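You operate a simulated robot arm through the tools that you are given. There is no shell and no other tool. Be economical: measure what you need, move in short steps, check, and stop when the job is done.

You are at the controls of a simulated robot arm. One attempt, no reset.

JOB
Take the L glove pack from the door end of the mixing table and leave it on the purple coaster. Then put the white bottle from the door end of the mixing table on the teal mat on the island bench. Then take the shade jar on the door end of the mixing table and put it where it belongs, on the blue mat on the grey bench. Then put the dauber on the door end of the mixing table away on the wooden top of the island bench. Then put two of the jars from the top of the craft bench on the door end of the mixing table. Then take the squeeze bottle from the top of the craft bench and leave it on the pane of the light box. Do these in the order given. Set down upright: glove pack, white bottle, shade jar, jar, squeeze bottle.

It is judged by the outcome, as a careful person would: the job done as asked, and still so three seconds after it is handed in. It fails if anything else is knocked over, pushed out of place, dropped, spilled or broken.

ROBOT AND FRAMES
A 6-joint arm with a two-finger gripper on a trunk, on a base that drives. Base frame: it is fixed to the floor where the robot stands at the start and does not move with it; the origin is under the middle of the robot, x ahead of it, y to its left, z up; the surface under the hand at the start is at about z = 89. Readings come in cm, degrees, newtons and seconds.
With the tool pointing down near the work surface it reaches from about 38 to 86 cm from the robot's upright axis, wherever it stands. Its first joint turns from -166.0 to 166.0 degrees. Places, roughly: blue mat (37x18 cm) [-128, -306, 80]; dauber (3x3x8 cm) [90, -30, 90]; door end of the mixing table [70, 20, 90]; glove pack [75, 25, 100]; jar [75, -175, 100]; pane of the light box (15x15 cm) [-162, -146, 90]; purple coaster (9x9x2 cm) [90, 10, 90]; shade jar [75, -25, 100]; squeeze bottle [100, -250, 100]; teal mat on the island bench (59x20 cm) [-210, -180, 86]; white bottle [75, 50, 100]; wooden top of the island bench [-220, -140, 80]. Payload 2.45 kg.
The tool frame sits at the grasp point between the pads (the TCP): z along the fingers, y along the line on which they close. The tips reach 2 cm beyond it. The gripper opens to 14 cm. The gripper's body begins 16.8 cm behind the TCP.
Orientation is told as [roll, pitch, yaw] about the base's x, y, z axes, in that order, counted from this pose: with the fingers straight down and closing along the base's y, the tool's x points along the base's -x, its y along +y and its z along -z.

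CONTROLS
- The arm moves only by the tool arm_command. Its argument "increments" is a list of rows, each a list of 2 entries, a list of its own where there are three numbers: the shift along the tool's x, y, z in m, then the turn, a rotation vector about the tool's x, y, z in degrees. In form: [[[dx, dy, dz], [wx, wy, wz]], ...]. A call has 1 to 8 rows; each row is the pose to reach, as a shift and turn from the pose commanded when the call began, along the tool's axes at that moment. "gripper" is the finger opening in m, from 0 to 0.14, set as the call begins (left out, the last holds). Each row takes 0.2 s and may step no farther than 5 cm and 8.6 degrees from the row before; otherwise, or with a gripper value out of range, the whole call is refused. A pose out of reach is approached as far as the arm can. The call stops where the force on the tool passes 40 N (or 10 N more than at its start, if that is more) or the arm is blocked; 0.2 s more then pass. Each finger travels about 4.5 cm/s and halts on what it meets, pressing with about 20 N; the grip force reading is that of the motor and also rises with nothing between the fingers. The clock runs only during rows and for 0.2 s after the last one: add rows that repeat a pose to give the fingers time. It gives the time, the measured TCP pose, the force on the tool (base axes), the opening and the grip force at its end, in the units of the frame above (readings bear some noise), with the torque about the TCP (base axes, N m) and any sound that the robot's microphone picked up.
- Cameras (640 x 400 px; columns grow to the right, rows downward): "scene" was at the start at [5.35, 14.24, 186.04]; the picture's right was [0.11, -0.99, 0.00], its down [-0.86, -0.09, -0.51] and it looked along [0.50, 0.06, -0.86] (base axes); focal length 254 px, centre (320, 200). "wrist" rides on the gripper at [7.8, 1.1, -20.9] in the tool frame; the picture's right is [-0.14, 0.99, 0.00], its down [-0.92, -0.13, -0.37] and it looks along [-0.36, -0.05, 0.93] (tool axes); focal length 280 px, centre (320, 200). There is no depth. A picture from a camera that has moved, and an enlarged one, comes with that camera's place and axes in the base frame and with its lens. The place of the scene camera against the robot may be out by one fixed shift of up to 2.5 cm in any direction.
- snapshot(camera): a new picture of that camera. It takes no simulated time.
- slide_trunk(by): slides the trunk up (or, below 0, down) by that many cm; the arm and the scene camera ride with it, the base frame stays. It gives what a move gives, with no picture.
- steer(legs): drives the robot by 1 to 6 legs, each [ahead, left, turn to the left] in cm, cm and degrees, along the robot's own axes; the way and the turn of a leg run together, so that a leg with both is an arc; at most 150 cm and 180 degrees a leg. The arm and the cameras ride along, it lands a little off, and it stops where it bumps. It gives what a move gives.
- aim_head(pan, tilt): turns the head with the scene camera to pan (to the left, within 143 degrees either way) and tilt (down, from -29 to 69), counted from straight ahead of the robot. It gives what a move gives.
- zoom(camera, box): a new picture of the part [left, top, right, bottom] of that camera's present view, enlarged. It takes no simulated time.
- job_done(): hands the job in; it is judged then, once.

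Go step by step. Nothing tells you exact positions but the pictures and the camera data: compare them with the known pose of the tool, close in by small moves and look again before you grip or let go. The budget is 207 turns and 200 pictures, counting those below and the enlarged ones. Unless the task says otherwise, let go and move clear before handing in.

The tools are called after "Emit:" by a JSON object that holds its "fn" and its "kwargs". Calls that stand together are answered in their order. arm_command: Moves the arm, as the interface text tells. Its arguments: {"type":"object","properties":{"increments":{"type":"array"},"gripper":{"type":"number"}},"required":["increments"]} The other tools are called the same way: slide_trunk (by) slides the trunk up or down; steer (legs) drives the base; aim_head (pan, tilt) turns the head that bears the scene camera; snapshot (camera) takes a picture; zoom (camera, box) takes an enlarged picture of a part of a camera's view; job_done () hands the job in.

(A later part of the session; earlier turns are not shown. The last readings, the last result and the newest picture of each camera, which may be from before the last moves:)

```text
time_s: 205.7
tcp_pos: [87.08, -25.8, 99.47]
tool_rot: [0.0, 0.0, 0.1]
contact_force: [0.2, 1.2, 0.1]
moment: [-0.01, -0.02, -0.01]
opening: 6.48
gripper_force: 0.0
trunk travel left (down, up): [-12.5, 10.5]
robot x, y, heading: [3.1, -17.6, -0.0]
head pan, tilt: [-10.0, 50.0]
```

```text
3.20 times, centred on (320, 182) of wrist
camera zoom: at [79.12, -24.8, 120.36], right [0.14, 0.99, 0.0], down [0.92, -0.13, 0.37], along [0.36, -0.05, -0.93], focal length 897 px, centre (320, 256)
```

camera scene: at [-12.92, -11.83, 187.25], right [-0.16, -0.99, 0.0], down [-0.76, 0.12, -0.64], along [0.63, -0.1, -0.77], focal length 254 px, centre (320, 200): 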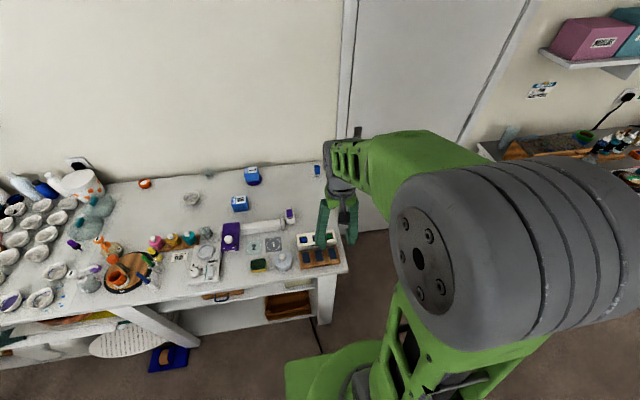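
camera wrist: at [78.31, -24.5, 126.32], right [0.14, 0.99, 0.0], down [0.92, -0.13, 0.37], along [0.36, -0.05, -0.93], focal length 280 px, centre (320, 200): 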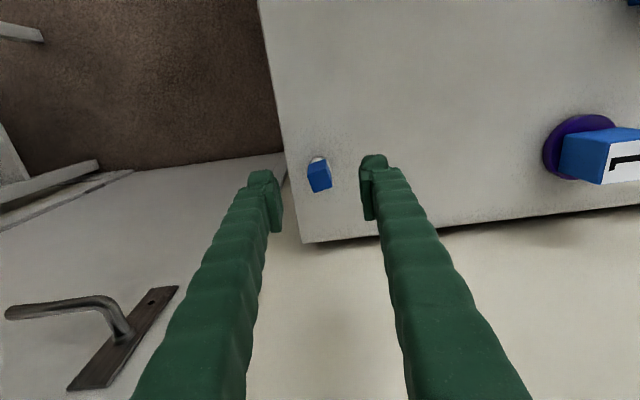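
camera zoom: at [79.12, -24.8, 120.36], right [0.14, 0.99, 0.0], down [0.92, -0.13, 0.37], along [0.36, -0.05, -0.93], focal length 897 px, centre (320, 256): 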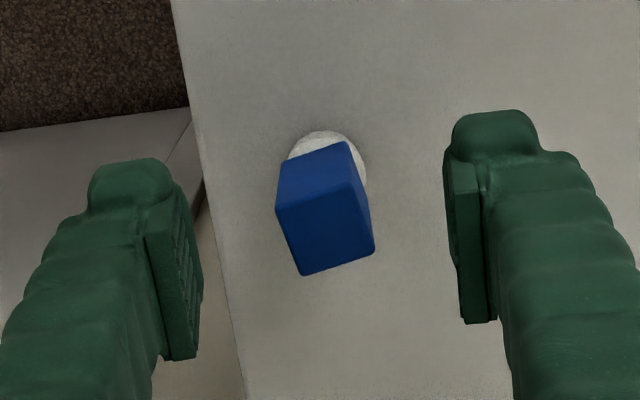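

Dauber centre ≈ (87.5,-25.7), handle turned about +8°. Rotating, descending and gripping the handle.

Emit:
{"fn": "arm_command", "kwargs": {"increments": [[[-0.004, 0.001, 0.01], [0, 0, -4]], [[-0.004, 0.001, 0.03], [0, 0, -8]], [[-0.004, 0.001, 0.06], [0, 0, -8]], [[-0.004, 0.001, 0.06], [0, 0, -8]]]}}

Emit:
{"fn": "zoom", "kwargs": {"camera": "wrist", "box": [220, 120, 420, 245]}}

```text
time_s: 206.7
tcp_pos: [87.42, -25.62, 93.54]
tool_rot: [0.1, 0.2, 8.1]
contact_force: [0.6, -0.1, -0.3]
moment: [0.01, -0.02, -0.02]
opening: 6.5
gripper_force: 0.1
trunk travel left (down, up): [-12.5, 10.5]
robot x, y, heading: [3.27, -17.63, -0.3]
head pan, tilt: [-10.0, 50.0]
```

```text
3.20 times, centred on (320, 182) of wrist
camera zoom: at [79.5, -25.64, 114.27], right [0.0, 1.0, 0.0], down [0.93, 0.0, 0.37], along [0.37, 0.0, -0.93], focal length 897 px, centre (320, 256)
```

zoom: 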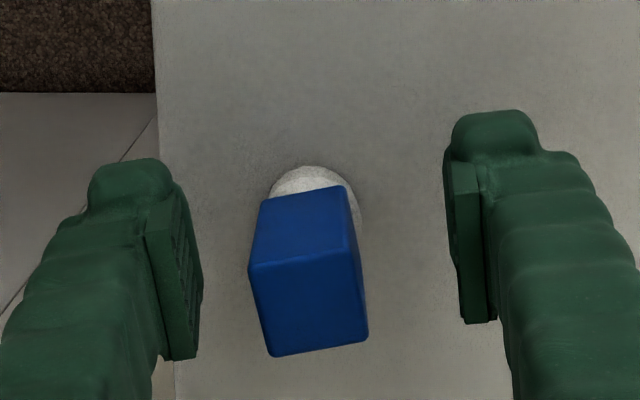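

Emit:
{"fn": "arm_command", "kwargs": {"increments": [[[0, 0, 0], [0, 0, 0]], [[0, 0, 0], [0, 0, 0]], [[0, 0, 0], [0, 0, 0]], [[0, 0, 0], [0, 0, 0]], [[0, 0, 0], [0, 0, 0]]], "gripper": 0.015}}

Emit:
{"fn": "arm_command", "kwargs": {"increments": [[[0, 0, -0.05], [0, 0, 0]], [[0, 0, -0.1], [0, 0, 0]], [[0, 0, -0.15], [0, 0, 0]], [[0, 0, -0.2], [0, 0, 0]], [[0, 0, -0.25], [0, 0, 0]], [[0, 0, -0.265], [0, 0, 0]]]}}

Emit:
{"fn": "snapshot", "kwargs": {"camera": "wrist"}}

```text
time_s: 207.9
tcp_pos: [87.36, -25.59, 93.41]
tool_rot: [0.1, 0.0, 8.0]
contact_force: [-1.2, -1.6, 1.3]
moment: [-0.07, 0.01, -0.05]
opening: 2.26
gripper_force: 19.5
trunk travel left (down, up): [-12.5, 10.5]
robot x, y, heading: [3.62, -17.32, -0.2]
head pan, tilt: [-10.0, 50.0]
```

```text
time_s: 209.3
tcp_pos: [87.52, -25.71, 120.17]
tool_rot: [0.0, 0.1, 8.1]
contact_force: [0.9, 0.1, -0.3]
moment: [0.01, 0.01, -0.01]
opening: 2.26
gripper_force: 19.9
trunk travel left (down, up): [-12.5, 10.5]
robot x, y, heading: [3.94, -17.3, -0.1]
head pan, tilt: [-10.0, 50.0]
```

```text
129 pictures are left
camera wrist: at [79.57, -25.76, 141.0], right [0.0, 1.0, 0.0], down [0.93, 0.0, 0.37], along [0.37, 0.0, -0.93], focal length 280 px, centre (320, 200)
```

wrist: 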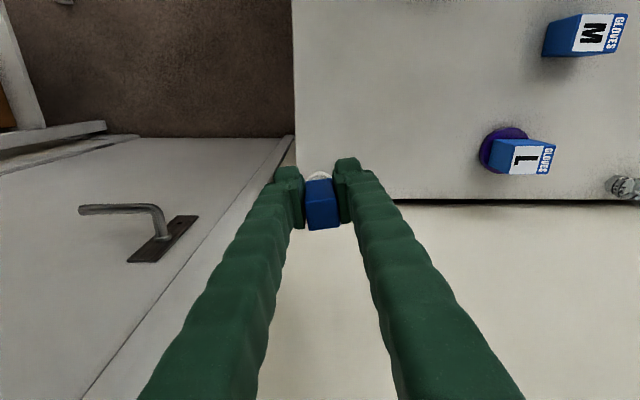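

Dauber in hand. I'll place it on the island's wood near (-228,-152), approached from the north side. Retracting first.

Emit:
{"fn": "arm_command", "kwargs": {"increments": [[[0.043, 0.016, 0], [0, 0, 1]], [[0.086, 0.032, 0], [0, 0, 2]], [[0.129, 0.048, 0], [0, 0, 3]], [[0.172, 0.064, 0], [0, 0, 4]], [[0.215, 0.08, 0], [0, 0, 5]], [[0.258, 0.096, 0], [0, 0, 6]], [[0.301, 0.112, 0], [0, 0, 7]], [[0.344, 0.128, 0], [0, 0, 8]]]}}

```text
time_s: 211.1
tcp_pos: [51.37, -17.9, 119.91]
tool_rot: [0.0, -0.1, 0.1]
contact_force: [0.6, 0.2, -0.1]
moment: [0.02, -0.03, 0.01]
opening: 2.28
gripper_force: 19.5
trunk travel left (down, up): [-12.5, 10.5]
robot x, y, heading: [3.62, -17.57, -0.4]
head pan, tilt: [-10.0, 50.0]
```

Emit:
{"fn": "steer", "kwargs": {"legs": [[-22, 0, 0], [0, 0, -89.7], [62, 0, 0]]}}

Emit:
{"fn": "aim_head", "kwargs": {"pan": -75, "tilt": 40}}

Emit:
{"fn": "snapshot", "kwargs": {"camera": "scene"}}

```text
time_s: 219.7
tcp_pos: [-20.72, -127.05, 119.77]
tool_rot: [0.0, 0.2, -91.0]
contact_force: [0.3, 0.0, -1.4]
moment: [0.04, -0.02, 0.0]
opening: 2.27
gripper_force: 19.6
trunk travel left (down, up): [-12.5, 10.5]
robot x, y, heading: [-19.68, -79.05, -90.9]
head pan, tilt: [-10.0, 50.0]
```

```text
time_s: 221.1
tcp_pos: [-20.73, -127.03, 119.98]
tool_rot: [0.0, 0.1, -91.0]
contact_force: [0.5, -0.1, 0.1]
moment: [-0.03, 0.01, -0.02]
opening: 2.25
gripper_force: 20.1
trunk travel left (down, up): [-12.5, 10.5]
robot x, y, heading: [-19.12, -78.89, -91.1]
head pan, tilt: [-75.0, 40.0]
```

```text
128 pictures are left
camera scene: at [-16.2, -82.85, 188.67], right [-0.24, 0.97, 0.0], down [0.62, 0.15, -0.77], along [-0.74, -0.18, -0.64], focal length 254 px, centre (320, 200)
```

scene: 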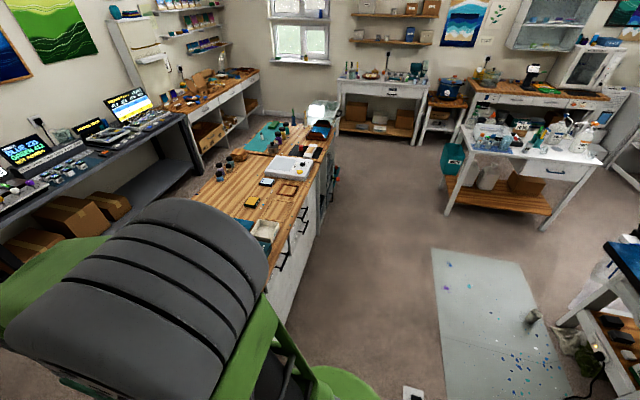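

Path at y≈-80 is clear. Strafing along the island's north side.

Emit:
{"fn": "steer", "kwargs": {"legs": [[0, -105, 1], [0, -100, 0]]}}

Emit:
{"fn": "aim_head", "kwargs": {"pan": -25, "tilt": 50}}

Emit:
{"fn": "snapshot", "kwargs": {"camera": "scene"}}

Emit:
{"fn": "snapshot", "kwargs": {"camera": "wrist"}}

```text
time_s: 239.5
tcp_pos: [-227.31, -124.58, 120.03]
tool_rot: [-0.1, 0.1, -89.8]
contact_force: [-0.2, -0.4, -0.4]
moment: [-0.03, 0.02, -0.01]
opening: 2.24
gripper_force: 20.7
trunk travel left (down, up): [-12.5, 10.5]
robot x, y, heading: [-226.95, -76.55, -90.3]
head pan, tilt: [-75.0, 40.0]
```

```text
time_s: 240.7
tcp_pos: [-227.27, -124.62, 119.84]
tool_rot: [-0.1, 0.1, -89.9]
contact_force: [-1.1, -0.8, -0.7]
moment: [-0.02, 0.02, -0.01]
opening: 2.26
gripper_force: 20.0
trunk travel left (down, up): [-12.5, 10.5]
robot x, y, heading: [-227.49, -76.96, -90.0]
head pan, tilt: [-25.0, 50.0]
```

```text
127 pictures are left
camera scene: at [-218.73, -85.15, 187.25], right [-0.9, 0.43, 0.0], down [0.33, 0.69, -0.64], along [-0.27, -0.58, -0.77], focal length 254 px, centre (320, 200)
```

scene: 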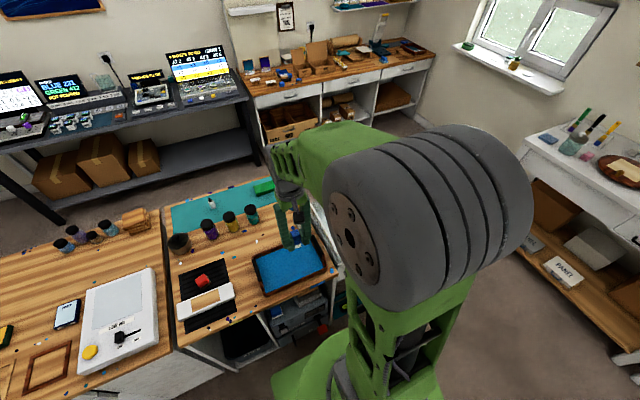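

```text
126 pictures are left
camera wrist: at [-226.27, -116.82, 140.72], right [0.99, -0.14, 0.0], down [-0.13, -0.92, 0.37], along [-0.05, -0.36, -0.93], focal length 280 px, centre (320, 200)
```

wrist: 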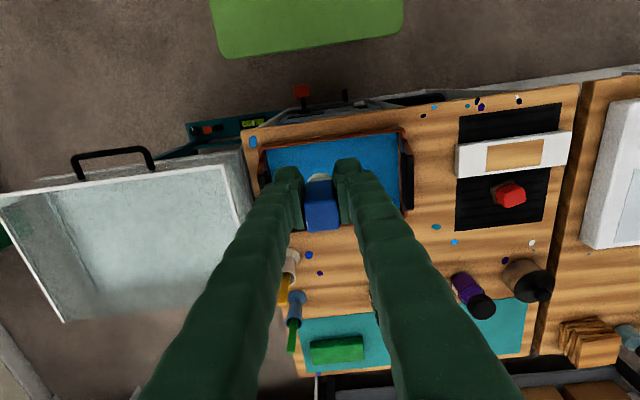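

Free wood lies between the tray, jars and black mat at about (-213,-151.5). Moving above.

Emit:
{"fn": "arm_command", "kwargs": {"increments": [[[-0.034, 0.017, 0], [0, 0, 0]], [[-0.068, 0.034, 0], [0, 0, 0]], [[-0.102, 0.051, 0], [0, 0, 0]], [[-0.136, 0.068, 0], [0, 0, 0]], [[-0.17, 0.085, 0], [0, 0, 0]], [[-0.204, 0.102, 0], [0, 0, 0]], [[-0.238, 0.12, 0], [0, 0, 0]], [[-0.27, 0.136, 0], [0, 0, 0]]]}}

Emit:
{"fn": "snapshot", "kwargs": {"camera": "wrist"}}

```text
time_s: 242.5
tcp_pos: [-213.68, -151.67, 119.73]
tool_rot: [-0.2, 0.1, -89.9]
contact_force: [-1.2, -0.6, -0.7]
moment: [0.06, 0.0, -0.01]
opening: 2.24
gripper_force: 19.3
trunk travel left (down, up): [-12.5, 10.5]
robot x, y, heading: [-227.52, -76.69, -90.3]
head pan, tilt: [-25.0, 50.0]
```

```text
125 pictures are left
camera wrist: at [-212.55, -143.88, 140.57], right [0.99, -0.14, 0.0], down [-0.13, -0.92, 0.37], along [-0.05, -0.36, -0.93], focal length 280 px, centre (320, 200)
```

wrist: 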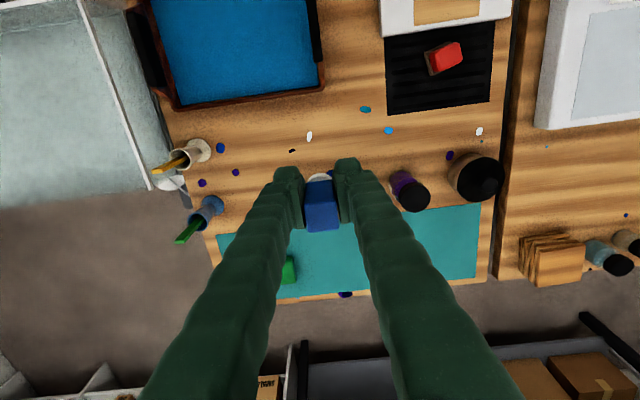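

Shifting 4 cm to avoid paint spots, then lowering.

Emit:
{"fn": "arm_command", "kwargs": {"increments": [[[0, 0.02, 0.04], [0.2, 0, 0]], [[0, 0.04, 0.08], [0.2, 0, 0]], [[0, 0.04, 0.12], [0.2, 0, 0]], [[0, 0.04, 0.16], [0.2, 0, 0]], [[0, 0.04, 0.2], [0.2, 0, 0]], [[0, 0.04, 0.24], [0.2, 0, 0]], [[0, 0.04, 0.265], [0.2, 0, 0]]]}}

Emit:
{"fn": "snapshot", "kwargs": {"camera": "wrist"}}

```text
time_s: 244.1
tcp_pos: [-209.75, -151.81, 93.34]
tool_rot: [-0.2, 0.0, -89.9]
contact_force: [-0.6, 0.0, -0.7]
moment: [0.04, 0.01, 0.01]
opening: 2.23
gripper_force: 19.7
trunk travel left (down, up): [-12.5, 10.5]
robot x, y, heading: [-226.94, -76.88, -90.3]
head pan, tilt: [-25.0, 50.0]
```

```text
124 pictures are left
camera wrist: at [-208.64, -143.91, 114.13], right [0.99, -0.14, 0.0], down [-0.12, -0.92, 0.37], along [-0.05, -0.36, -0.93], focal length 280 px, centre (320, 200)
```

wrist: 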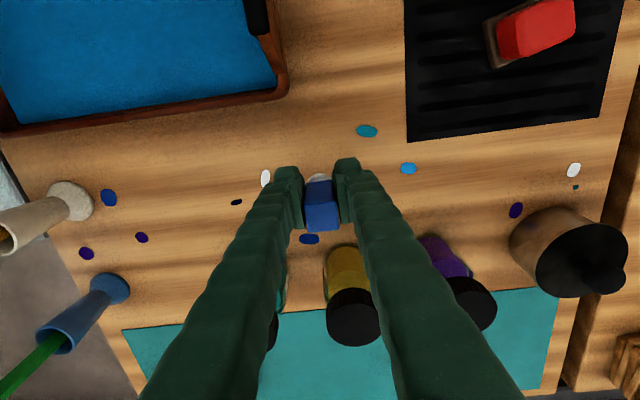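

Clear wood beneath. Creeping down to contact.

Emit:
{"fn": "arm_command", "kwargs": {"increments": [[[0, 0, 0.01], [0, 0, 0]], [[0, 0, 0.02], [0, 0, 0]], [[0, 0, 0.026], [0, 0, 0]], [[0, 0, 0.031], [0, 0, 0]], [[0, 0, 0.036], [0, 0, 0]], [[0, 0, 0.041], [0, 0, 0]], [[0, 0, 0.046], [0, 0, 0]], [[0, 0, 0.05], [0, 0, 0]]]}}

Emit:
{"fn": "zoom", "kwargs": {"camera": "wrist", "box": [220, 120, 420, 245]}}

```text
time_s: 245.9
tcp_pos: [-209.82, -151.65, 88.76]
tool_rot: [-0.2, -0.4, -90.0]
contact_force: [-4.3, -1.4, 28.6]
moment: [-0.2, 0.12, -0.03]
opening: 2.26
gripper_force: 20.2
trunk travel left (down, up): [-12.5, 10.5]
robot x, y, heading: [-227.31, -76.71, -90.4]
head pan, tilt: [-25.0, 50.0]
```

```text
3.20 times, centred on (320, 182) of wrist
camera zoom: at [-208.69, -143.72, 109.43], right [0.99, -0.14, 0.0], down [-0.13, -0.92, 0.37], along [-0.05, -0.37, -0.93], focal length 897 px, centre (320, 256)
```

zoom: 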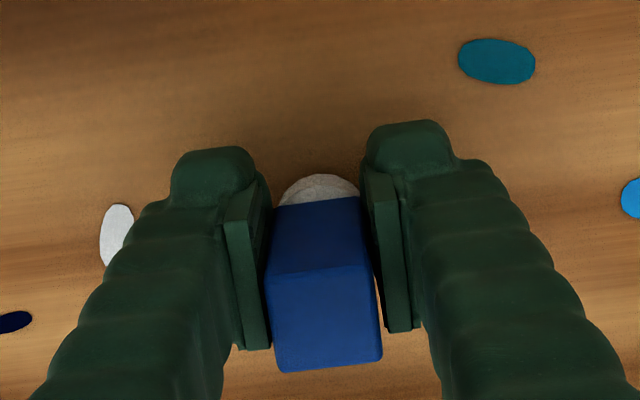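

Firm contact. Releasing (raising the command a touch to relieve pressure).

Emit:
{"fn": "arm_command", "kwargs": {"increments": [[[0, 0, -0.004], [0, 0, 0]], [[0, 0, -0.004], [0, 0, 0]], [[0, 0, -0.004], [0, 0, 0]], [[0, 0, -0.004], [0, 0, 0]]], "gripper": 0.05}}

Emit:
{"fn": "arm_command", "kwargs": {"increments": [[[0, 0, -0.03], [0, 0, 0]], [[0, 0, -0.07], [0, 0, 0]], [[0, 0, -0.11], [0, 0, 0]], [[0, 0, -0.15], [0, 0, 0]], [[0, 0, -0.19], [0, 0, 0]], [[0, 0, -0.23], [0, 0, 0]], [[0, 0, -0.27], [0, 0, 0]], [[0, 0, -0.3], [0, 0, 0]]]}}

Emit:
{"fn": "snapshot", "kwargs": {"camera": "wrist"}}

```text
time_s: 246.9
tcp_pos: [-209.77, -151.59, 88.74]
tool_rot: [-0.2, 0.1, -89.9]
contact_force: [0.6, -0.5, 0.7]
moment: [0.0, -0.01, -0.03]
opening: 4.98
gripper_force: 0.1
trunk travel left (down, up): [-12.5, 10.5]
robot x, y, heading: [-227.16, -76.69, -90.1]
head pan, tilt: [-25.0, 50.0]
```

```text
time_s: 248.7
tcp_pos: [-209.71, -151.34, 118.73]
tool_rot: [-0.3, 0.0, -89.9]
contact_force: [0.0, -0.3, -0.4]
moment: [0.01, 0.02, 0.02]
opening: 4.98
gripper_force: 0.1
trunk travel left (down, up): [-12.5, 10.5]
robot x, y, heading: [-227.28, -76.32, -90.2]
head pan, tilt: [-25.0, 50.0]
```

```text
122 pictures are left
camera wrist: at [-208.61, -143.62, 139.44], right [0.99, -0.14, 0.0], down [-0.12, -0.92, 0.37], along [-0.05, -0.36, -0.93], focal length 280 px, centre (320, 200)
```

wrist: 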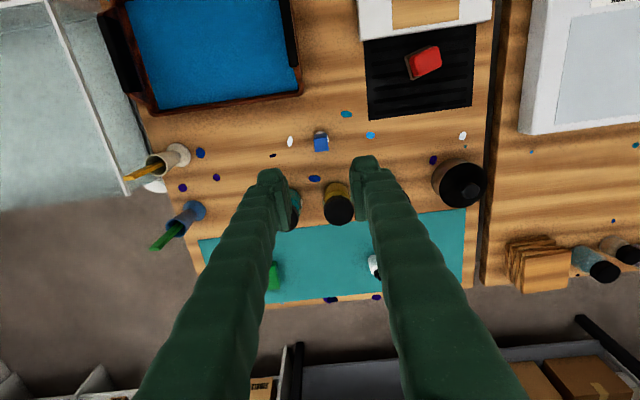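

Dauber stands on the wood; white bottle still upright on the mat. Retracting.

Emit:
{"fn": "arm_command", "kwargs": {"increments": [[[0.034, -0.022, 0], [0, 0, 0]], [[0.068, -0.044, 0], [0, 0, 0]], [[0.102, -0.066, 0], [0, 0, 0]], [[0.136, -0.088, 0], [0, 0, 0]], [[0.17, -0.11, 0], [0, 0, 0]], [[0.204, -0.132, 0], [0, 0, 0]], [[0.238, -0.154, 0], [0, 0, 0]], [[0.27, -0.175, 0], [0, 0, 0]]]}}

```text
time_s: 250.5
tcp_pos: [-227.06, -124.54, 119.04]
tool_rot: [-0.2, 0.0, -89.8]
contact_force: [0.1, 0.5, 0.5]
moment: [-0.05, -0.01, -0.02]
opening: 5.01
gripper_force: 0.0
trunk travel left (down, up): [-12.5, 10.5]
robot x, y, heading: [-227.25, -76.66, -90.3]
head pan, tilt: [-25.0, 50.0]
```

Driving to the craft bench aisle and facing it.

Emit:
{"fn": "steer", "kwargs": {"legs": [[0, 105, 0], [0, 103, 0], [95, 0, 0], [0, 0, 90]]}}

Emit:
{"fn": "aim_head", "kwargs": {"pan": 10, "tilt": 45}}

Emit:
{"fn": "snapshot", "kwargs": {"camera": "scene"}}

Emit:
{"fn": "aim_head", "kwargs": {"pan": -35, "tilt": 40}}

Emit:
{"fn": "snapshot", "kwargs": {"camera": "scene"}}

```text
time_s: 277.4
tcp_pos: [30.74, -172.84, 119.02]
tool_rot: [-0.2, 0.2, -1.0]
contact_force: [-0.2, 0.5, -0.4]
moment: [0.02, -0.02, 0.02]
opening: 4.97
gripper_force: 0.0
trunk travel left (down, up): [-12.5, 10.5]
robot x, y, heading: [-17.4, -172.22, -1.1]
head pan, tilt: [-25.0, 50.0]
```

```text
time_s: 278.4
tcp_pos: [30.84, -172.76, 118.86]
tool_rot: [-0.1, 0.1, -0.9]
contact_force: [-0.4, -0.5, 0.0]
moment: [0.02, 0.03, 0.03]
opening: 4.97
gripper_force: 0.0
trunk travel left (down, up): [-12.5, 10.5]
robot x, y, heading: [-17.11, -171.98, -1.1]
head pan, tilt: [10.0, 45.0]
```

```text
121 pictures are left
camera scene: at [-10.26, -157.33, 187.94], right [0.15, -0.99, 0.0], down [-0.7, -0.11, -0.71], along [0.7, 0.11, -0.71], focal length 254 px, centre (320, 200)
```

scene: 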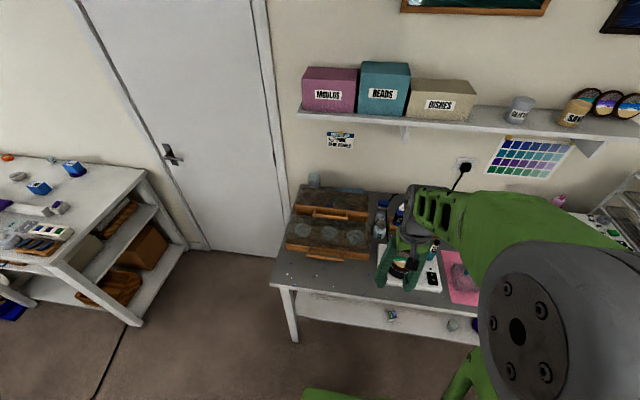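

```text
time_s: 279.5
tcp_pos: [30.83, -172.79, 118.95]
tool_rot: [-0.2, 0.1, -0.9]
contact_force: [-1.1, 0.1, 0.8]
moment: [0.01, 0.01, -0.03]
opening: 5.0
gripper_force: 0.1
trunk travel left (down, up): [-12.5, 10.5]
robot x, y, heading: [-17.33, -171.86, -1.1]
head pan, tilt: [-35.0, 40.0]
```

```text
120 pictures are left
camera scene: at [-11.42, -163.59, 188.67], right [-0.59, -0.81, 0.0], down [-0.52, 0.38, -0.77], along [0.62, -0.45, -0.64], focal length 254 px, centre (320, 200)
```

scene: 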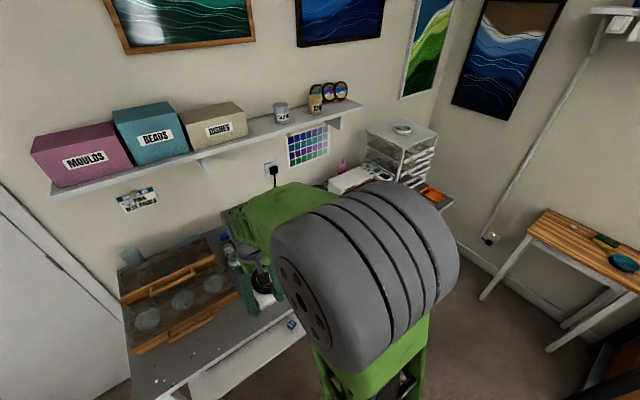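

Emit:
{"fn": "arm_command", "kwargs": {"increments": [[[0.03, 0.04, 0], [0, 0, 0]], [[0.06, 0.08, 0], [0, 0, 0]], [[0.09, 0.12, 0], [0, 0, 0]], [[0.12, 0.16, 0], [0, 0, 0]], [[0.15, 0.2, 0], [0, 0, 0]], [[0.18, 0.24, 0], [0, 0, 0]], [[0.2, 0.28, 0], [0, 0, 0]], [[0.22, 0.32, 0], [0, 0, 0]]]}}

Emit:
{"fn": "aim_head", "kwargs": {"pan": -25, "tilt": 45}}

Emit:
{"fn": "snapshot", "kwargs": {"camera": "scene"}}

```text
time_s: 281.3
tcp_pos: [9.03, -140.42, 118.61]
tool_rot: [-0.3, 0.1, -0.9]
contact_force: [-0.2, -0.2, 0.5]
moment: [-0.02, -0.02, -0.03]
opening: 5.01
gripper_force: 0.1
trunk travel left (down, up): [-12.5, 10.5]
robot x, y, heading: [-17.36, -171.63, -1.2]
head pan, tilt: [-35.0, 40.0]
```

```text
time_s: 282.0
tcp_pos: [9.13, -140.53, 118.79]
tool_rot: [-0.4, 0.1, -0.9]
contact_force: [0.4, 0.1, 0.0]
moment: [-0.02, 0.01, 0.04]
opening: 5.01
gripper_force: 0.0
trunk travel left (down, up): [-12.5, 10.5]
robot x, y, heading: [-17.43, -172.14, -1.3]
head pan, tilt: [-25.0, 45.0]
```

```text
119 pictures are left
camera scene: at [-11.0, -162.14, 187.95], right [-0.44, -0.9, 0.0], down [-0.63, 0.31, -0.71], along [0.63, -0.31, -0.71], focal length 254 px, centre (320, 200)
```

scene: 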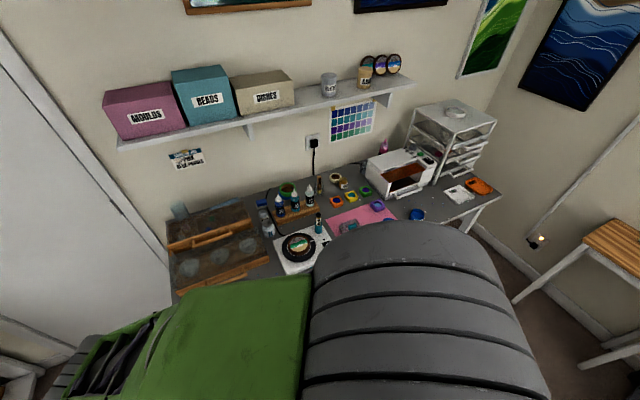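

Emit:
{"fn": "zoom", "kwargs": {"camera": "scene", "box": [160, 170, 300, 290]}}

Emit:
{"fn": "zoom", "kwargs": {"camera": "scene", "box": [250, 160, 390, 280]}}

Emit:
{"fn": "zoom", "kwargs": {"camera": "scene", "box": [360, 120, 510, 240]}}

```text
3.33 times, centred on (230, 230) of scene
camera zoom: at [-11.0, -162.14, 187.95], right [-0.44, -0.9, 0.0], down [-0.63, 0.31, -0.71], along [0.63, -0.31, -0.71], focal length 848 px, centre (620, 100)
```

zoom: 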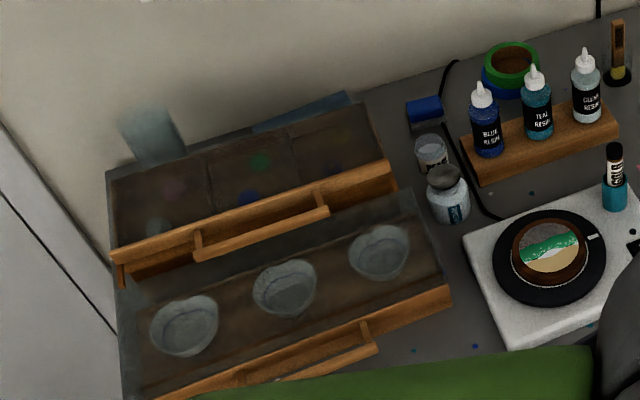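

```text
3.33 times, centred on (320, 220) of scene
camera zoom: at [-11.0, -162.14, 187.95], right [-0.44, -0.9, 0.0], down [-0.63, 0.31, -0.71], along [0.63, -0.31, -0.71], focal length 848 px, centre (320, 133)
```

zoom: 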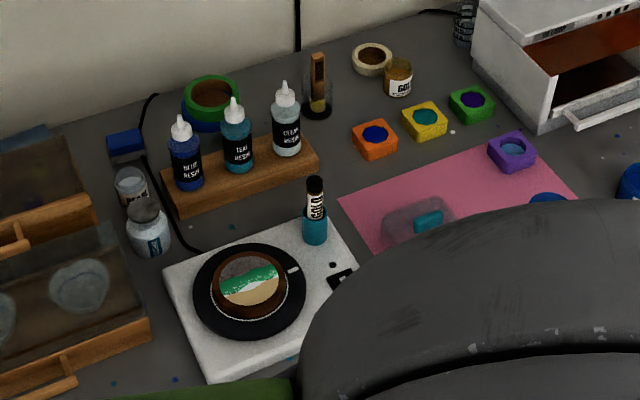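

```text
3.33 times, centred on (435, 180) of scene
camera zoom: at [-11.0, -162.14, 187.95], right [-0.44, -0.9, 0.0], down [-0.63, 0.31, -0.71], along [0.63, -0.31, -0.71], focal length 848 px, centre (-63, 267)
```

zoom: 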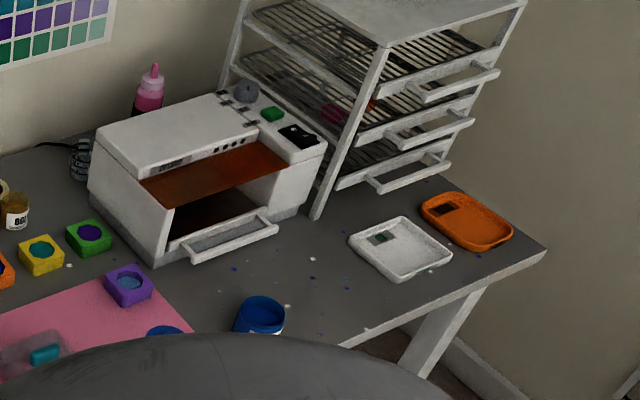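

Two jars stand around (66,-173) and (75,-173); a pink squeeze bottle is behind the oven near (100,-250). Moving up to the bench for a wrist look.

Emit:
{"fn": "arm_command", "kwargs": {"increments": [[[-0.03, -0.04, 0], [0.3, 0, 0]], [[-0.06, -0.08, 0], [0.3, 0, 0]], [[-0.09, -0.12, 0], [0.3, 0, 0]], [[-0.12, -0.16, 0], [0.3, 0, 0]], [[-0.15, -0.2, 0], [0.3, 0, 0]], [[-0.18, -0.24, 0], [0.3, 0, 0]], [[-0.2, -0.28, 0], [0.3, 0, 0]], [[-0.22, -0.32, 0], [0.3, 0, 0]]]}}

Emit:
{"fn": "steer", "kwargs": {"legs": [[20, 0, 1]]}}

Emit:
{"fn": "snapshot", "kwargs": {"camera": "wrist"}}

```text
time_s: 283.8
tcp_pos: [30.77, -173.15, 118.96]
tool_rot: [-0.5, 0.1, -0.8]
contact_force: [-0.2, 0.1, -0.2]
moment: [0.06, 0.03, -0.01]
opening: 4.99
gripper_force: 0.1
trunk travel left (down, up): [-12.5, 10.5]
robot x, y, heading: [-17.44, -171.95, -0.9]
head pan, tilt: [-25.0, 45.0]
```

```text
time_s: 285.4
tcp_pos: [50.62, -172.43, 119.0]
tool_rot: [-0.5, 0.1, 0.0]
contact_force: [0.4, -0.7, -0.9]
moment: [0.0, 0.08, 0.01]
opening: 5.01
gripper_force: 0.0
trunk travel left (down, up): [-12.5, 10.5]
robot x, y, heading: [2.67, -172.28, -0.4]
head pan, tilt: [-25.0, 45.0]
```

```text
115 pictures are left
camera wrist: at [42.77, -171.2, 139.77], right [0.14, 0.99, -0.01], down [0.92, -0.12, 0.37], along [0.36, -0.06, -0.93], focal length 280 px, centre (320, 200)
```

wrist: 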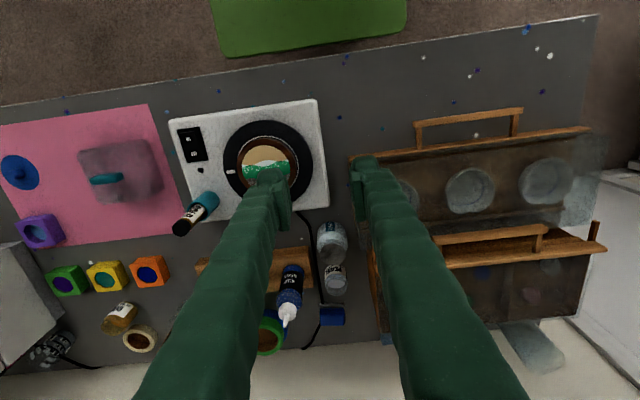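

Moving over the nearer jar for a closer look.

Emit:
{"fn": "arm_command", "kwargs": {"increments": [[[-0.04, 0, 0], [-0.5, 0, 0]], [[-0.08, 0, 0], [-0.5, 0, 0]], [[-0.12, 0, 0], [-0.5, 0, 0]], [[-0.16, 0, 0], [-0.5, 0, 0]], [[-0.18, 0, 0.02], [-0.5, 0, 0]], [[-0.18, 0, 0.05], [-0.5, 0, 0]]], "gripper": 0.08}}

Emit:
{"fn": "snapshot", "kwargs": {"camera": "wrist"}}

Emit:
{"fn": "zoom", "kwargs": {"camera": "wrist", "box": [240, 90, 400, 230]}}

```text
time_s: 286.8
tcp_pos: [68.49, -172.33, 113.71]
tool_rot: [0.0, 0.1, 0.0]
contact_force: [0.9, 0.6, -0.4]
moment: [-0.02, -0.02, -0.02]
opening: 7.99
gripper_force: 0.1
trunk travel left (down, up): [-12.5, 10.5]
robot x, y, heading: [2.78, -172.49, -0.1]
head pan, tilt: [-25.0, 45.0]
```

```text
114 pictures are left
camera wrist: at [60.71, -171.29, 134.7], right [0.14, 0.99, 0.0], down [0.92, -0.13, 0.37], along [0.36, -0.05, -0.93], focal length 280 px, centre (320, 200)
```

wrist: 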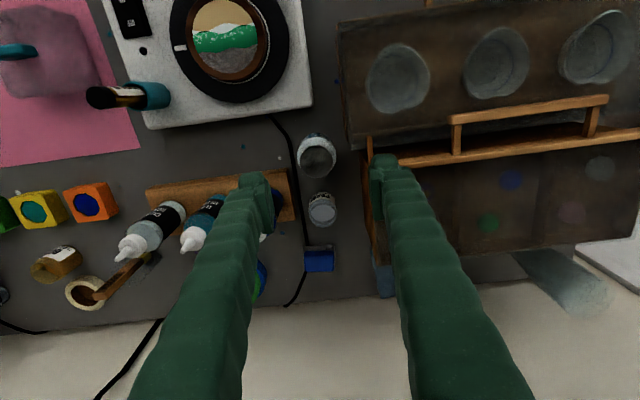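

```text
2.86 times, centred on (320, 160) of wrist
camera zoom: at [60.71, -171.29, 134.7], right [0.14, 0.99, 0.0], down [0.92, -0.13, 0.37], along [0.36, -0.05, -0.93], focal length 801 px, centre (320, 314)
```

zoom: 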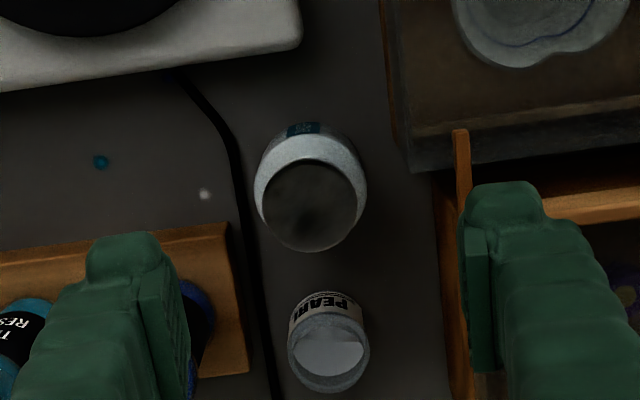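

Emit:
{"fn": "zoom", "kwargs": {"camera": "wrist", "box": [0, 200, 200, 330]}}

Emit:
{"fn": "aim_head", "kwargs": {"pan": -30, "tilt": 50}}

Emit:
{"fn": "snapshot", "kwargs": {"camera": "scene"}}

```text
3.08 times, centred on (100, 265) of wrist
camera zoom: at [60.71, -171.29, 134.7], right [0.14, 0.99, 0.0], down [0.92, -0.13, 0.37], along [0.36, -0.05, -0.93], focal length 863 px, centre (997, 0)
```

zoom: 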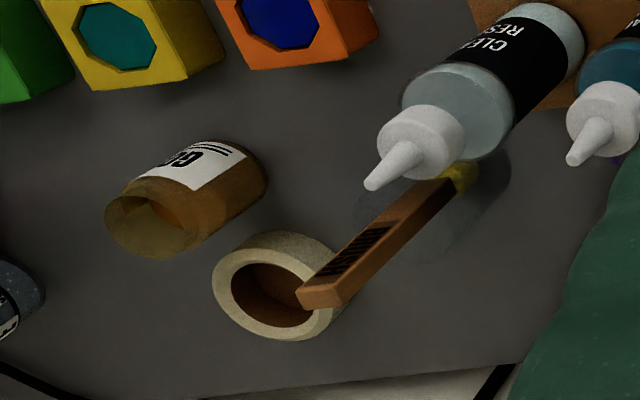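

```text
time_s: 287.5
tcp_pos: [68.44, -172.35, 113.89]
tool_rot: [0.0, 0.1, 0.0]
contact_force: [0.4, -0.8, 0.1]
moment: [0.0, 0.01, -0.01]
opening: 8.03
gripper_force: 0.1
trunk travel left (down, up): [-12.5, 10.5]
robot x, y, heading: [2.2, -172.38, -0.2]
head pan, tilt: [-30.0, 50.0]
```

```text
111 pictures are left
camera scene: at [7.87, -162.67, 187.26], right [-0.5, -0.86, 0.0], down [-0.66, 0.39, -0.64], along [0.56, -0.32, -0.77], focal length 254 px, centre (320, 200)
```

scene: 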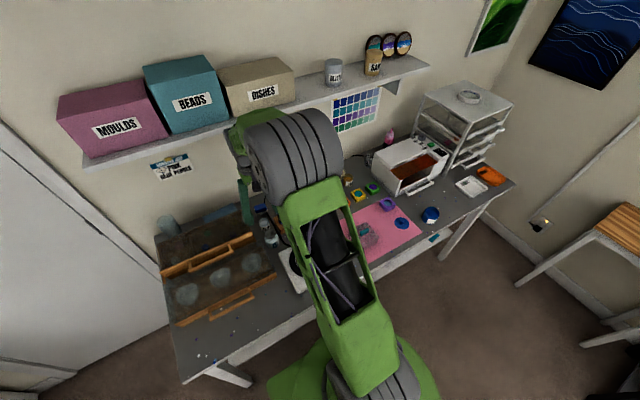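

Raising and shifting right to inspect the other jar candidates.

Emit:
{"fn": "arm_command", "kwargs": {"increments": [[[0.04, 0, -0.02], [0, 0, 0]], [[0.08, 0, -0.05], [0, 0, 0]], [[0.08, 0, -0.08], [0, 0, 0]]]}}

Emit:
{"fn": "steer", "kwargs": {"legs": [[0, -47, 0]]}}

Emit:
{"fn": "snapshot", "kwargs": {"camera": "wrist"}}

Emit:
{"fn": "aim_head", "kwargs": {"pan": 15, "tilt": 50}}

Emit:
{"fn": "snapshot", "kwargs": {"camera": "scene"}}

```text
time_s: 288.3
tcp_pos: [60.38, -172.48, 122.05]
tool_rot: [0.0, 0.2, 0.1]
contact_force: [0.5, -0.6, -0.4]
moment: [0.0, 0.02, 0.0]
opening: 8.0
gripper_force: 0.0
trunk travel left (down, up): [-12.5, 10.5]
robot x, y, heading: [2.5, -172.58, -0.2]
head pan, tilt: [-30.0, 50.0]
```

```text
time_s: 292.9
tcp_pos: [60.34, -218.71, 122.09]
tool_rot: [0.0, 0.1, 0.3]
contact_force: [-0.1, 0.1, 0.0]
moment: [0.01, 0.0, 0.0]
opening: 7.97
gripper_force: 0.0
trunk travel left (down, up): [-12.5, 10.5]
robot x, y, heading: [2.11, -218.65, -0.1]
head pan, tilt: [-30.0, 50.0]
```

```text
110 pictures are left
camera wrist: at [52.52, -217.62, 142.91], right [0.13, 0.99, 0.0], down [0.92, -0.12, 0.37], along [0.36, -0.05, -0.93], focal length 280 px, centre (320, 200)
```

wrist: 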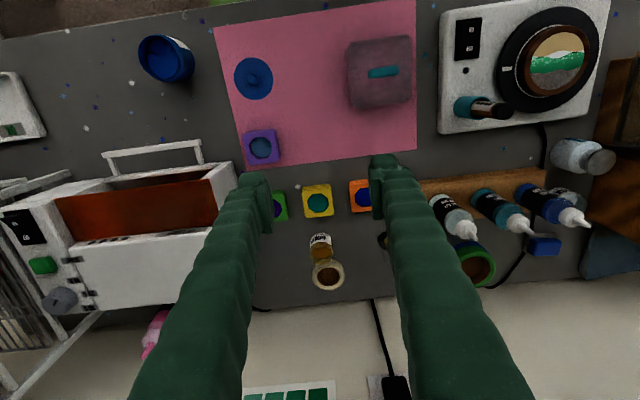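

```text
time_s: 294.0
tcp_pos: [60.4, -218.63, 122.07]
tool_rot: [0.0, 0.1, 0.2]
contact_force: [0.4, 0.8, -0.3]
moment: [0.0, -0.04, -0.01]
opening: 8.0
gripper_force: 0.1
trunk travel left (down, up): [-12.5, 10.5]
robot x, y, heading: [2.63, -218.89, 0.1]
head pan, tilt: [15.0, 50.0]
```

```text
109 pictures are left
camera scene: at [8.5, -203.34, 187.25], right [0.26, -0.97, 0.0], down [-0.74, -0.2, -0.64], along [0.62, 0.17, -0.77], focal length 254 px, centre (320, 200)
```

scene: 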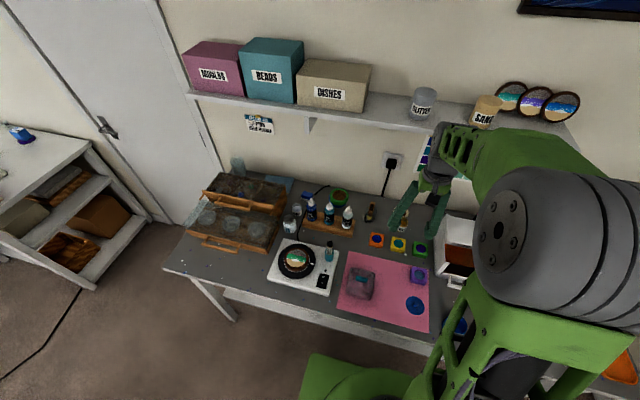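

Emit:
{"fn": "zoom", "kwargs": {"camera": "scene", "box": [270, 170, 370, 260]}}

Emit:
{"fn": "zoom", "kwargs": {"camera": "wrist", "box": [270, 170, 410, 300]}}

Emit:
{"fn": "zoom", "kwargs": {"camera": "wrist", "box": [520, 110, 640, 270]}}

```text
4.44 times, centred on (320, 215) of scene
camera zoom: at [8.5, -203.34, 187.25], right [0.26, -0.97, 0.0], down [-0.74, -0.2, -0.64], along [0.62, 0.17, -0.77], focal length 1131 px, centre (320, 133)
```

zoom: 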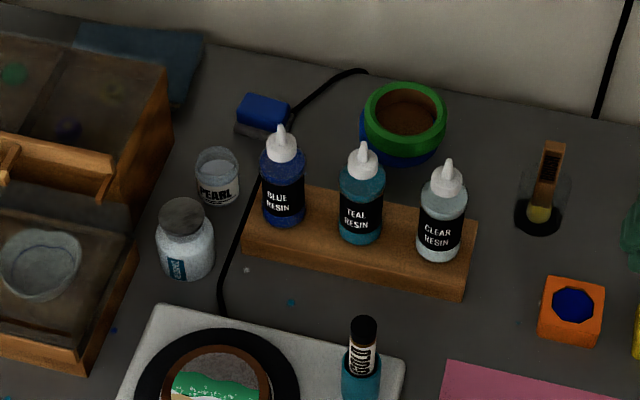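

```text
3.08 times, centred on (340, 235) of wrist
camera zoom: at [52.52, -217.6, 142.91], right [0.13, 0.99, 0.0], down [0.92, -0.12, 0.37], along [0.36, -0.05, -0.93], focal length 863 px, centre (258, 92)
```

zoom: 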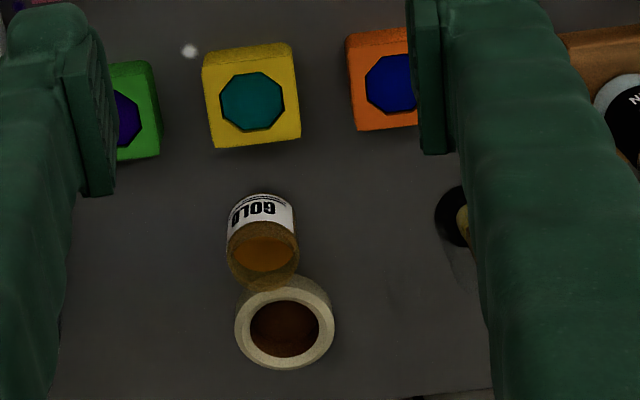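

```text
2.50 times, centred on (580, 190) of wrist
camera zoom: at [52.52, -217.6, 142.91], right [0.13, 0.99, 0.0], down [0.92, -0.12, 0.37], along [0.36, -0.05, -0.93], focal length 701 px, centre (-330, 225)
```

zoom: 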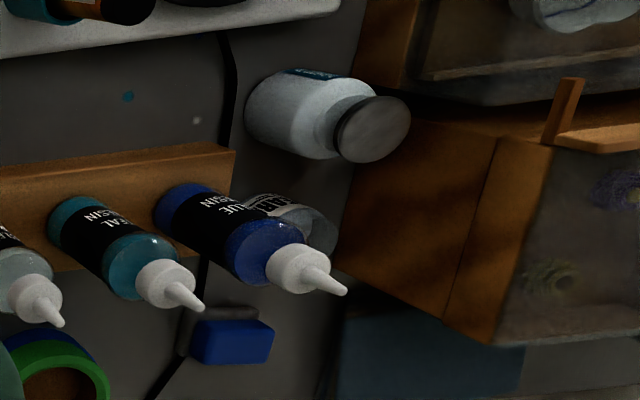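

PEARL and GOLD are matching labelled jars. GOLD's rim is at about (82.5,-221.3,95.2), under a wall shelf (bottom ≈139), so I'll lower first, then extend under it.

Emit:
{"fn": "arm_command", "kwargs": {"increments": [[[-0.01, -0.01, 0.045], [0, 0, 0]], [[-0.02, -0.02, 0.09], [0, 0, 0]], [[-0.03, -0.027, 0.135], [0, 0, 0]], [[-0.04, -0.027, 0.18], [0, 0, 0]], [[-0.04, -0.027, 0.225], [0, 0, 0]], [[-0.07, -0.027, 0.233], [0, 0, 0]], [[-0.1, -0.027, 0.233], [0, 0, 0]], [[-0.1, -0.027, 0.233], [0, 0, 0]]]}}

Emit:
{"fn": "snapshot", "kwargs": {"camera": "wrist"}}

Emit:
{"fn": "snapshot", "kwargs": {"camera": "scene"}}

```text
time_s: 295.8
tcp_pos: [70.34, -221.36, 98.71]
tool_rot: [-0.1, 0.2, 0.2]
contact_force: [0.4, -0.3, -0.3]
moment: [0.03, 0.01, 0.02]
opening: 7.99
gripper_force: 0.0
trunk travel left (down, up): [-12.5, 10.5]
robot x, y, heading: [2.8, -219.0, 0.0]
head pan, tilt: [15.0, 50.0]
```

```text
105 pictures are left
camera wrist: at [62.46, -220.23, 119.55], right [0.13, 0.99, 0.0], down [0.92, -0.12, 0.37], along [0.36, -0.05, -0.93], focal length 280 px, centre (320, 200)
```

wrist: 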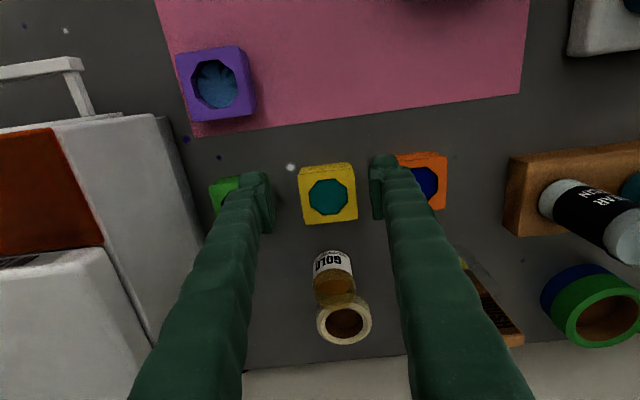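

```text
104 pictures are left
camera scene: at [8.47, -203.34, 187.26], right [0.26, -0.97, 0.0], down [-0.74, -0.2, -0.64], along [0.62, 0.17, -0.77], focal length 254 px, centre (320, 200)
```

scene: 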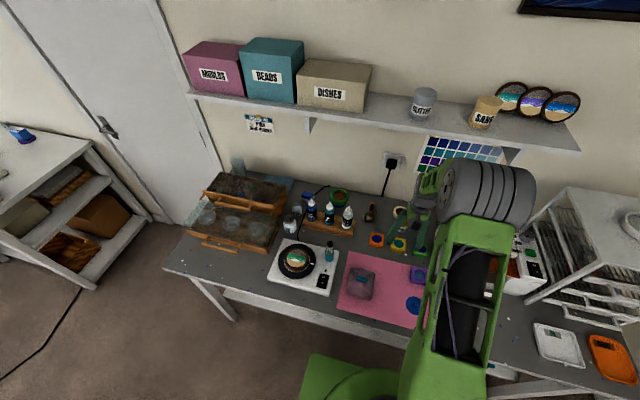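

Emit:
{"fn": "arm_command", "kwargs": {"increments": [[[-0.04, 0.0, 0], [0, 0, 0]], [[-0.08, 0.0, 0], [0, 0, 0]], [[-0.117, 0.001, 0], [0, 0, 0]], [[-0.117, 0.001, 0], [0, 0, 0]]]}}

Emit:
{"fn": "snapshot", "kwargs": {"camera": "wrist"}}

Emit:
{"fn": "snapshot", "kwargs": {"camera": "scene"}}

```text
time_s: 296.8
tcp_pos: [81.91, -220.87, 98.84]
tool_rot: [0.0, 0.1, 0.4]
contact_force: [0.0, -0.9, 0.9]
moment: [0.0, -0.02, 0.0]
opening: 7.99
gripper_force: 0.0
trunk travel left (down, up): [-12.5, 10.5]
robot x, y, heading: [2.72, -218.75, 0.2]
head pan, tilt: [15.0, 50.0]
```

```text
103 pictures are left
camera wrist: at [74.13, -219.86, 119.64], right [0.13, 0.99, 0.0], down [0.92, -0.12, 0.37], along [0.36, -0.05, -0.93], focal length 280 px, centre (320, 200)
```

wrist: 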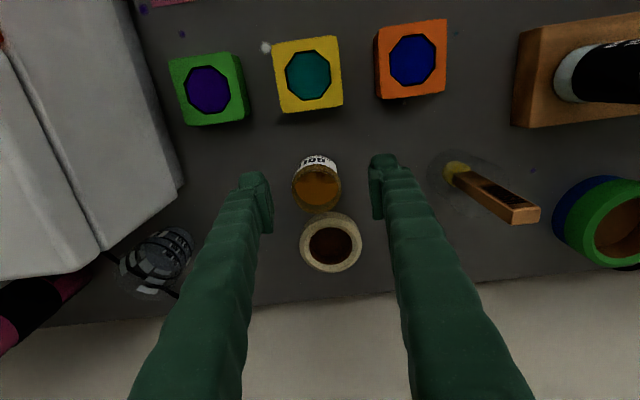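

```text
102 pictures are left
camera scene: at [8.47, -203.34, 187.26], right [0.26, -0.97, 0.0], down [-0.74, -0.2, -0.64], along [0.62, 0.17, -0.77], focal length 254 px, centre (320, 200)
```

scene: 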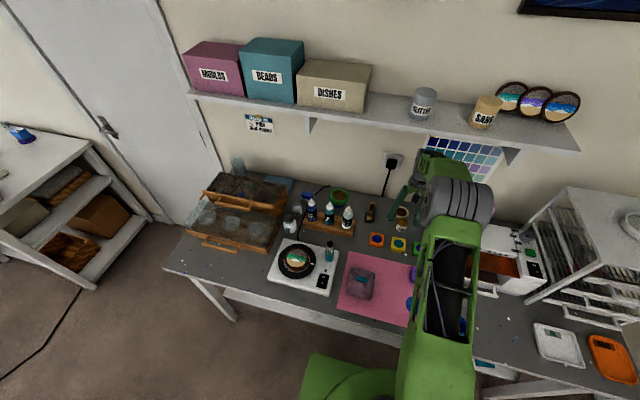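

GOLD jar rim at (82.5,-221.2). Small correction, descend and grip.

Emit:
{"fn": "arm_command", "kwargs": {"increments": [[[-0.006, -0.003, 0.02], [0, 0, 0]], [[-0.006, -0.003, 0.045], [0, 0, 0]], [[-0.006, -0.003, 0.064], [0, 0, 0]], [[-0.006, -0.003, 0.064], [0, 0, 0]]]}}

Emit:
{"fn": "arm_command", "kwargs": {"increments": [[[0, 0, 0], [0, 0, 0]], [[0, 0, 0], [0, 0, 0]], [[0, 0, 0], [0, 0, 0]], [[0, 0, 0], [0, 0, 0]], [[0, 0, 0], [0, 0, 0]]], "gripper": 0.03}}

Emit:
{"fn": "snapshot", "kwargs": {"camera": "wrist"}}

```text
time_s: 297.8
tcp_pos: [82.47, -221.35, 92.26]
tool_rot: [0.0, 0.0, 0.2]
contact_force: [0.3, 0.5, 1.1]
moment: [0.0, 0.0, -0.01]
opening: 7.98
gripper_force: 0.0
trunk travel left (down, up): [-12.5, 10.5]
robot x, y, heading: [2.44, -219.01, -0.0]
head pan, tilt: [15.0, 50.0]
```

```text
time_s: 299.0
tcp_pos: [82.58, -221.33, 92.25]
tool_rot: [0.0, 0.1, 0.3]
contact_force: [0.5, 0.5, 0.0]
moment: [0.01, 0.03, 0.0]
opening: 4.69
gripper_force: 19.9
trunk travel left (down, up): [-12.5, 10.5]
robot x, y, heading: [2.67, -218.67, -0.1]
head pan, tilt: [15.0, 50.0]
```

```text
101 pictures are left
camera wrist: at [74.68, -220.31, 113.12], right [0.13, 0.99, 0.0], down [0.92, -0.12, 0.37], along [0.36, -0.05, -0.93], focal length 280 px, centre (320, 200)
```

wrist: 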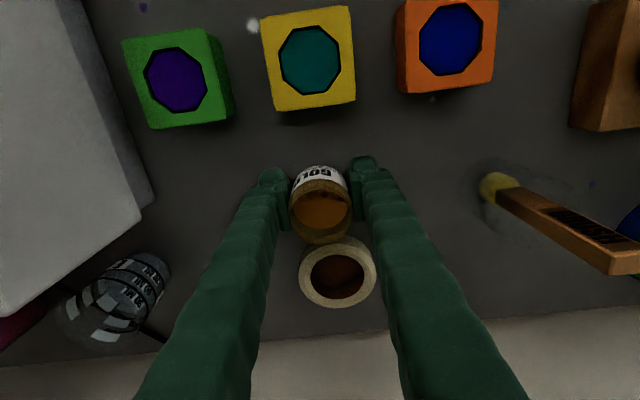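

Gripped. Lift 5.5 cm, pull back from under the shelf, then raise.

Emit:
{"fn": "arm_command", "kwargs": {"increments": [[[0, 0, -0.03], [0, 0, 0]], [[0, 0, -0.055], [0, 0, 0]], [[0.03, 0, -0.06], [0, 0, 0]], [[0.07, 0, -0.06], [0, 0, 0]], [[0.11, 0, -0.06], [0, 0, 0]], [[0.15, 0, -0.07], [0, 0, 0]], [[0.19, 0, -0.09], [0, 0, 0]], [[0.23, 0, -0.11], [0, 0, 0]]]}}

Emit:
{"fn": "snapshot", "kwargs": {"camera": "wrist"}}

```text
time_s: 300.8
tcp_pos: [59.78, -221.38, 103.33]
tool_rot: [0.0, 0.0, 0.3]
contact_force: [-0.1, -0.3, -1.0]
moment: [0.02, -0.03, 0.02]
opening: 4.69
gripper_force: 20.3
trunk travel left (down, up): [-12.5, 10.5]
robot x, y, heading: [2.42, -219.06, 0.2]
head pan, tilt: [15.0, 50.0]
```

```text
100 pictures are left
camera wrist: at [51.88, -220.36, 124.16], right [0.13, 0.99, 0.0], down [0.92, -0.12, 0.37], along [0.36, -0.05, -0.93], focal length 280 px, centre (320, 200)
```

wrist: 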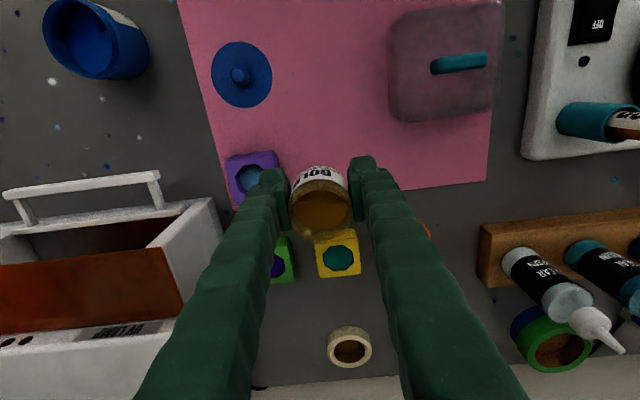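

Raise and retract, then strafe up to the mixing table.

Emit:
{"fn": "arm_command", "kwargs": {"increments": [[[0.02, 0.0, -0.04], [0, 0, 0]], [[0.05, 0.01, -0.08], [0, 0, 0]], [[0.09, 0.02, -0.11], [0, 0, 0]], [[0.1, 0.024, -0.14], [0, 0, 0]], [[0.1, 0.024, -0.14], [0, 0, 0]]]}}

Emit:
{"fn": "aim_head", "kwargs": {"pan": 40, "tilt": 50}}

```text
refused: row 2 steps farther than a row can; nothing moved
```

```text
time_s: 301.7
tcp_pos: [59.79, -221.4, 103.34]
tool_rot: [0.0, 0.1, 0.3]
contact_force: [-0.7, 0.2, -0.9]
moment: [0.03, 0.02, 0.0]
opening: 4.71
gripper_force: 20.7
trunk travel left (down, up): [-12.5, 10.5]
robot x, y, heading: [2.2, -218.79, 0.3]
head pan, tilt: [40.0, 50.0]
```

Emit:
{"fn": "arm_command", "kwargs": {"increments": [[[0.02, 0.0, -0.04], [0, 0, 0]], [[0.04, 0.01, -0.08], [0, 0, 0]], [[0.07, 0.02, -0.11], [0, 0, 0]], [[0.1, 0.024, -0.14], [0, 0, 0]], [[0.1, 0.024, -0.14], [0, 0, 0]]]}}

```text
time_s: 302.9
tcp_pos: [49.57, -219.4, 117.41]
tool_rot: [0.0, 0.1, 0.3]
contact_force: [0.0, 0.4, -0.9]
moment: [-0.04, 0.03, 0.0]
opening: 4.7
gripper_force: 19.3
trunk travel left (down, up): [-12.5, 10.5]
robot x, y, heading: [2.54, -218.6, 0.3]
head pan, tilt: [40.0, 50.0]
```

Emit:
{"fn": "steer", "kwargs": {"legs": [[-20, 0, 0], [0, 103, 0], [0, 103, 0]]}}

```text
time_s: 322.7
tcp_pos: [31.67, -9.82, 117.37]
tool_rot: [-0.1, 0.0, -0.4]
contact_force: [0.2, -0.2, -1.5]
moment: [-0.03, 0.0, -0.06]
opening: 4.69
gripper_force: 20.0
trunk travel left (down, up): [-12.5, 10.5]
robot x, y, heading: [-15.34, -8.48, -0.6]
head pan, tilt: [40.0, 50.0]
```

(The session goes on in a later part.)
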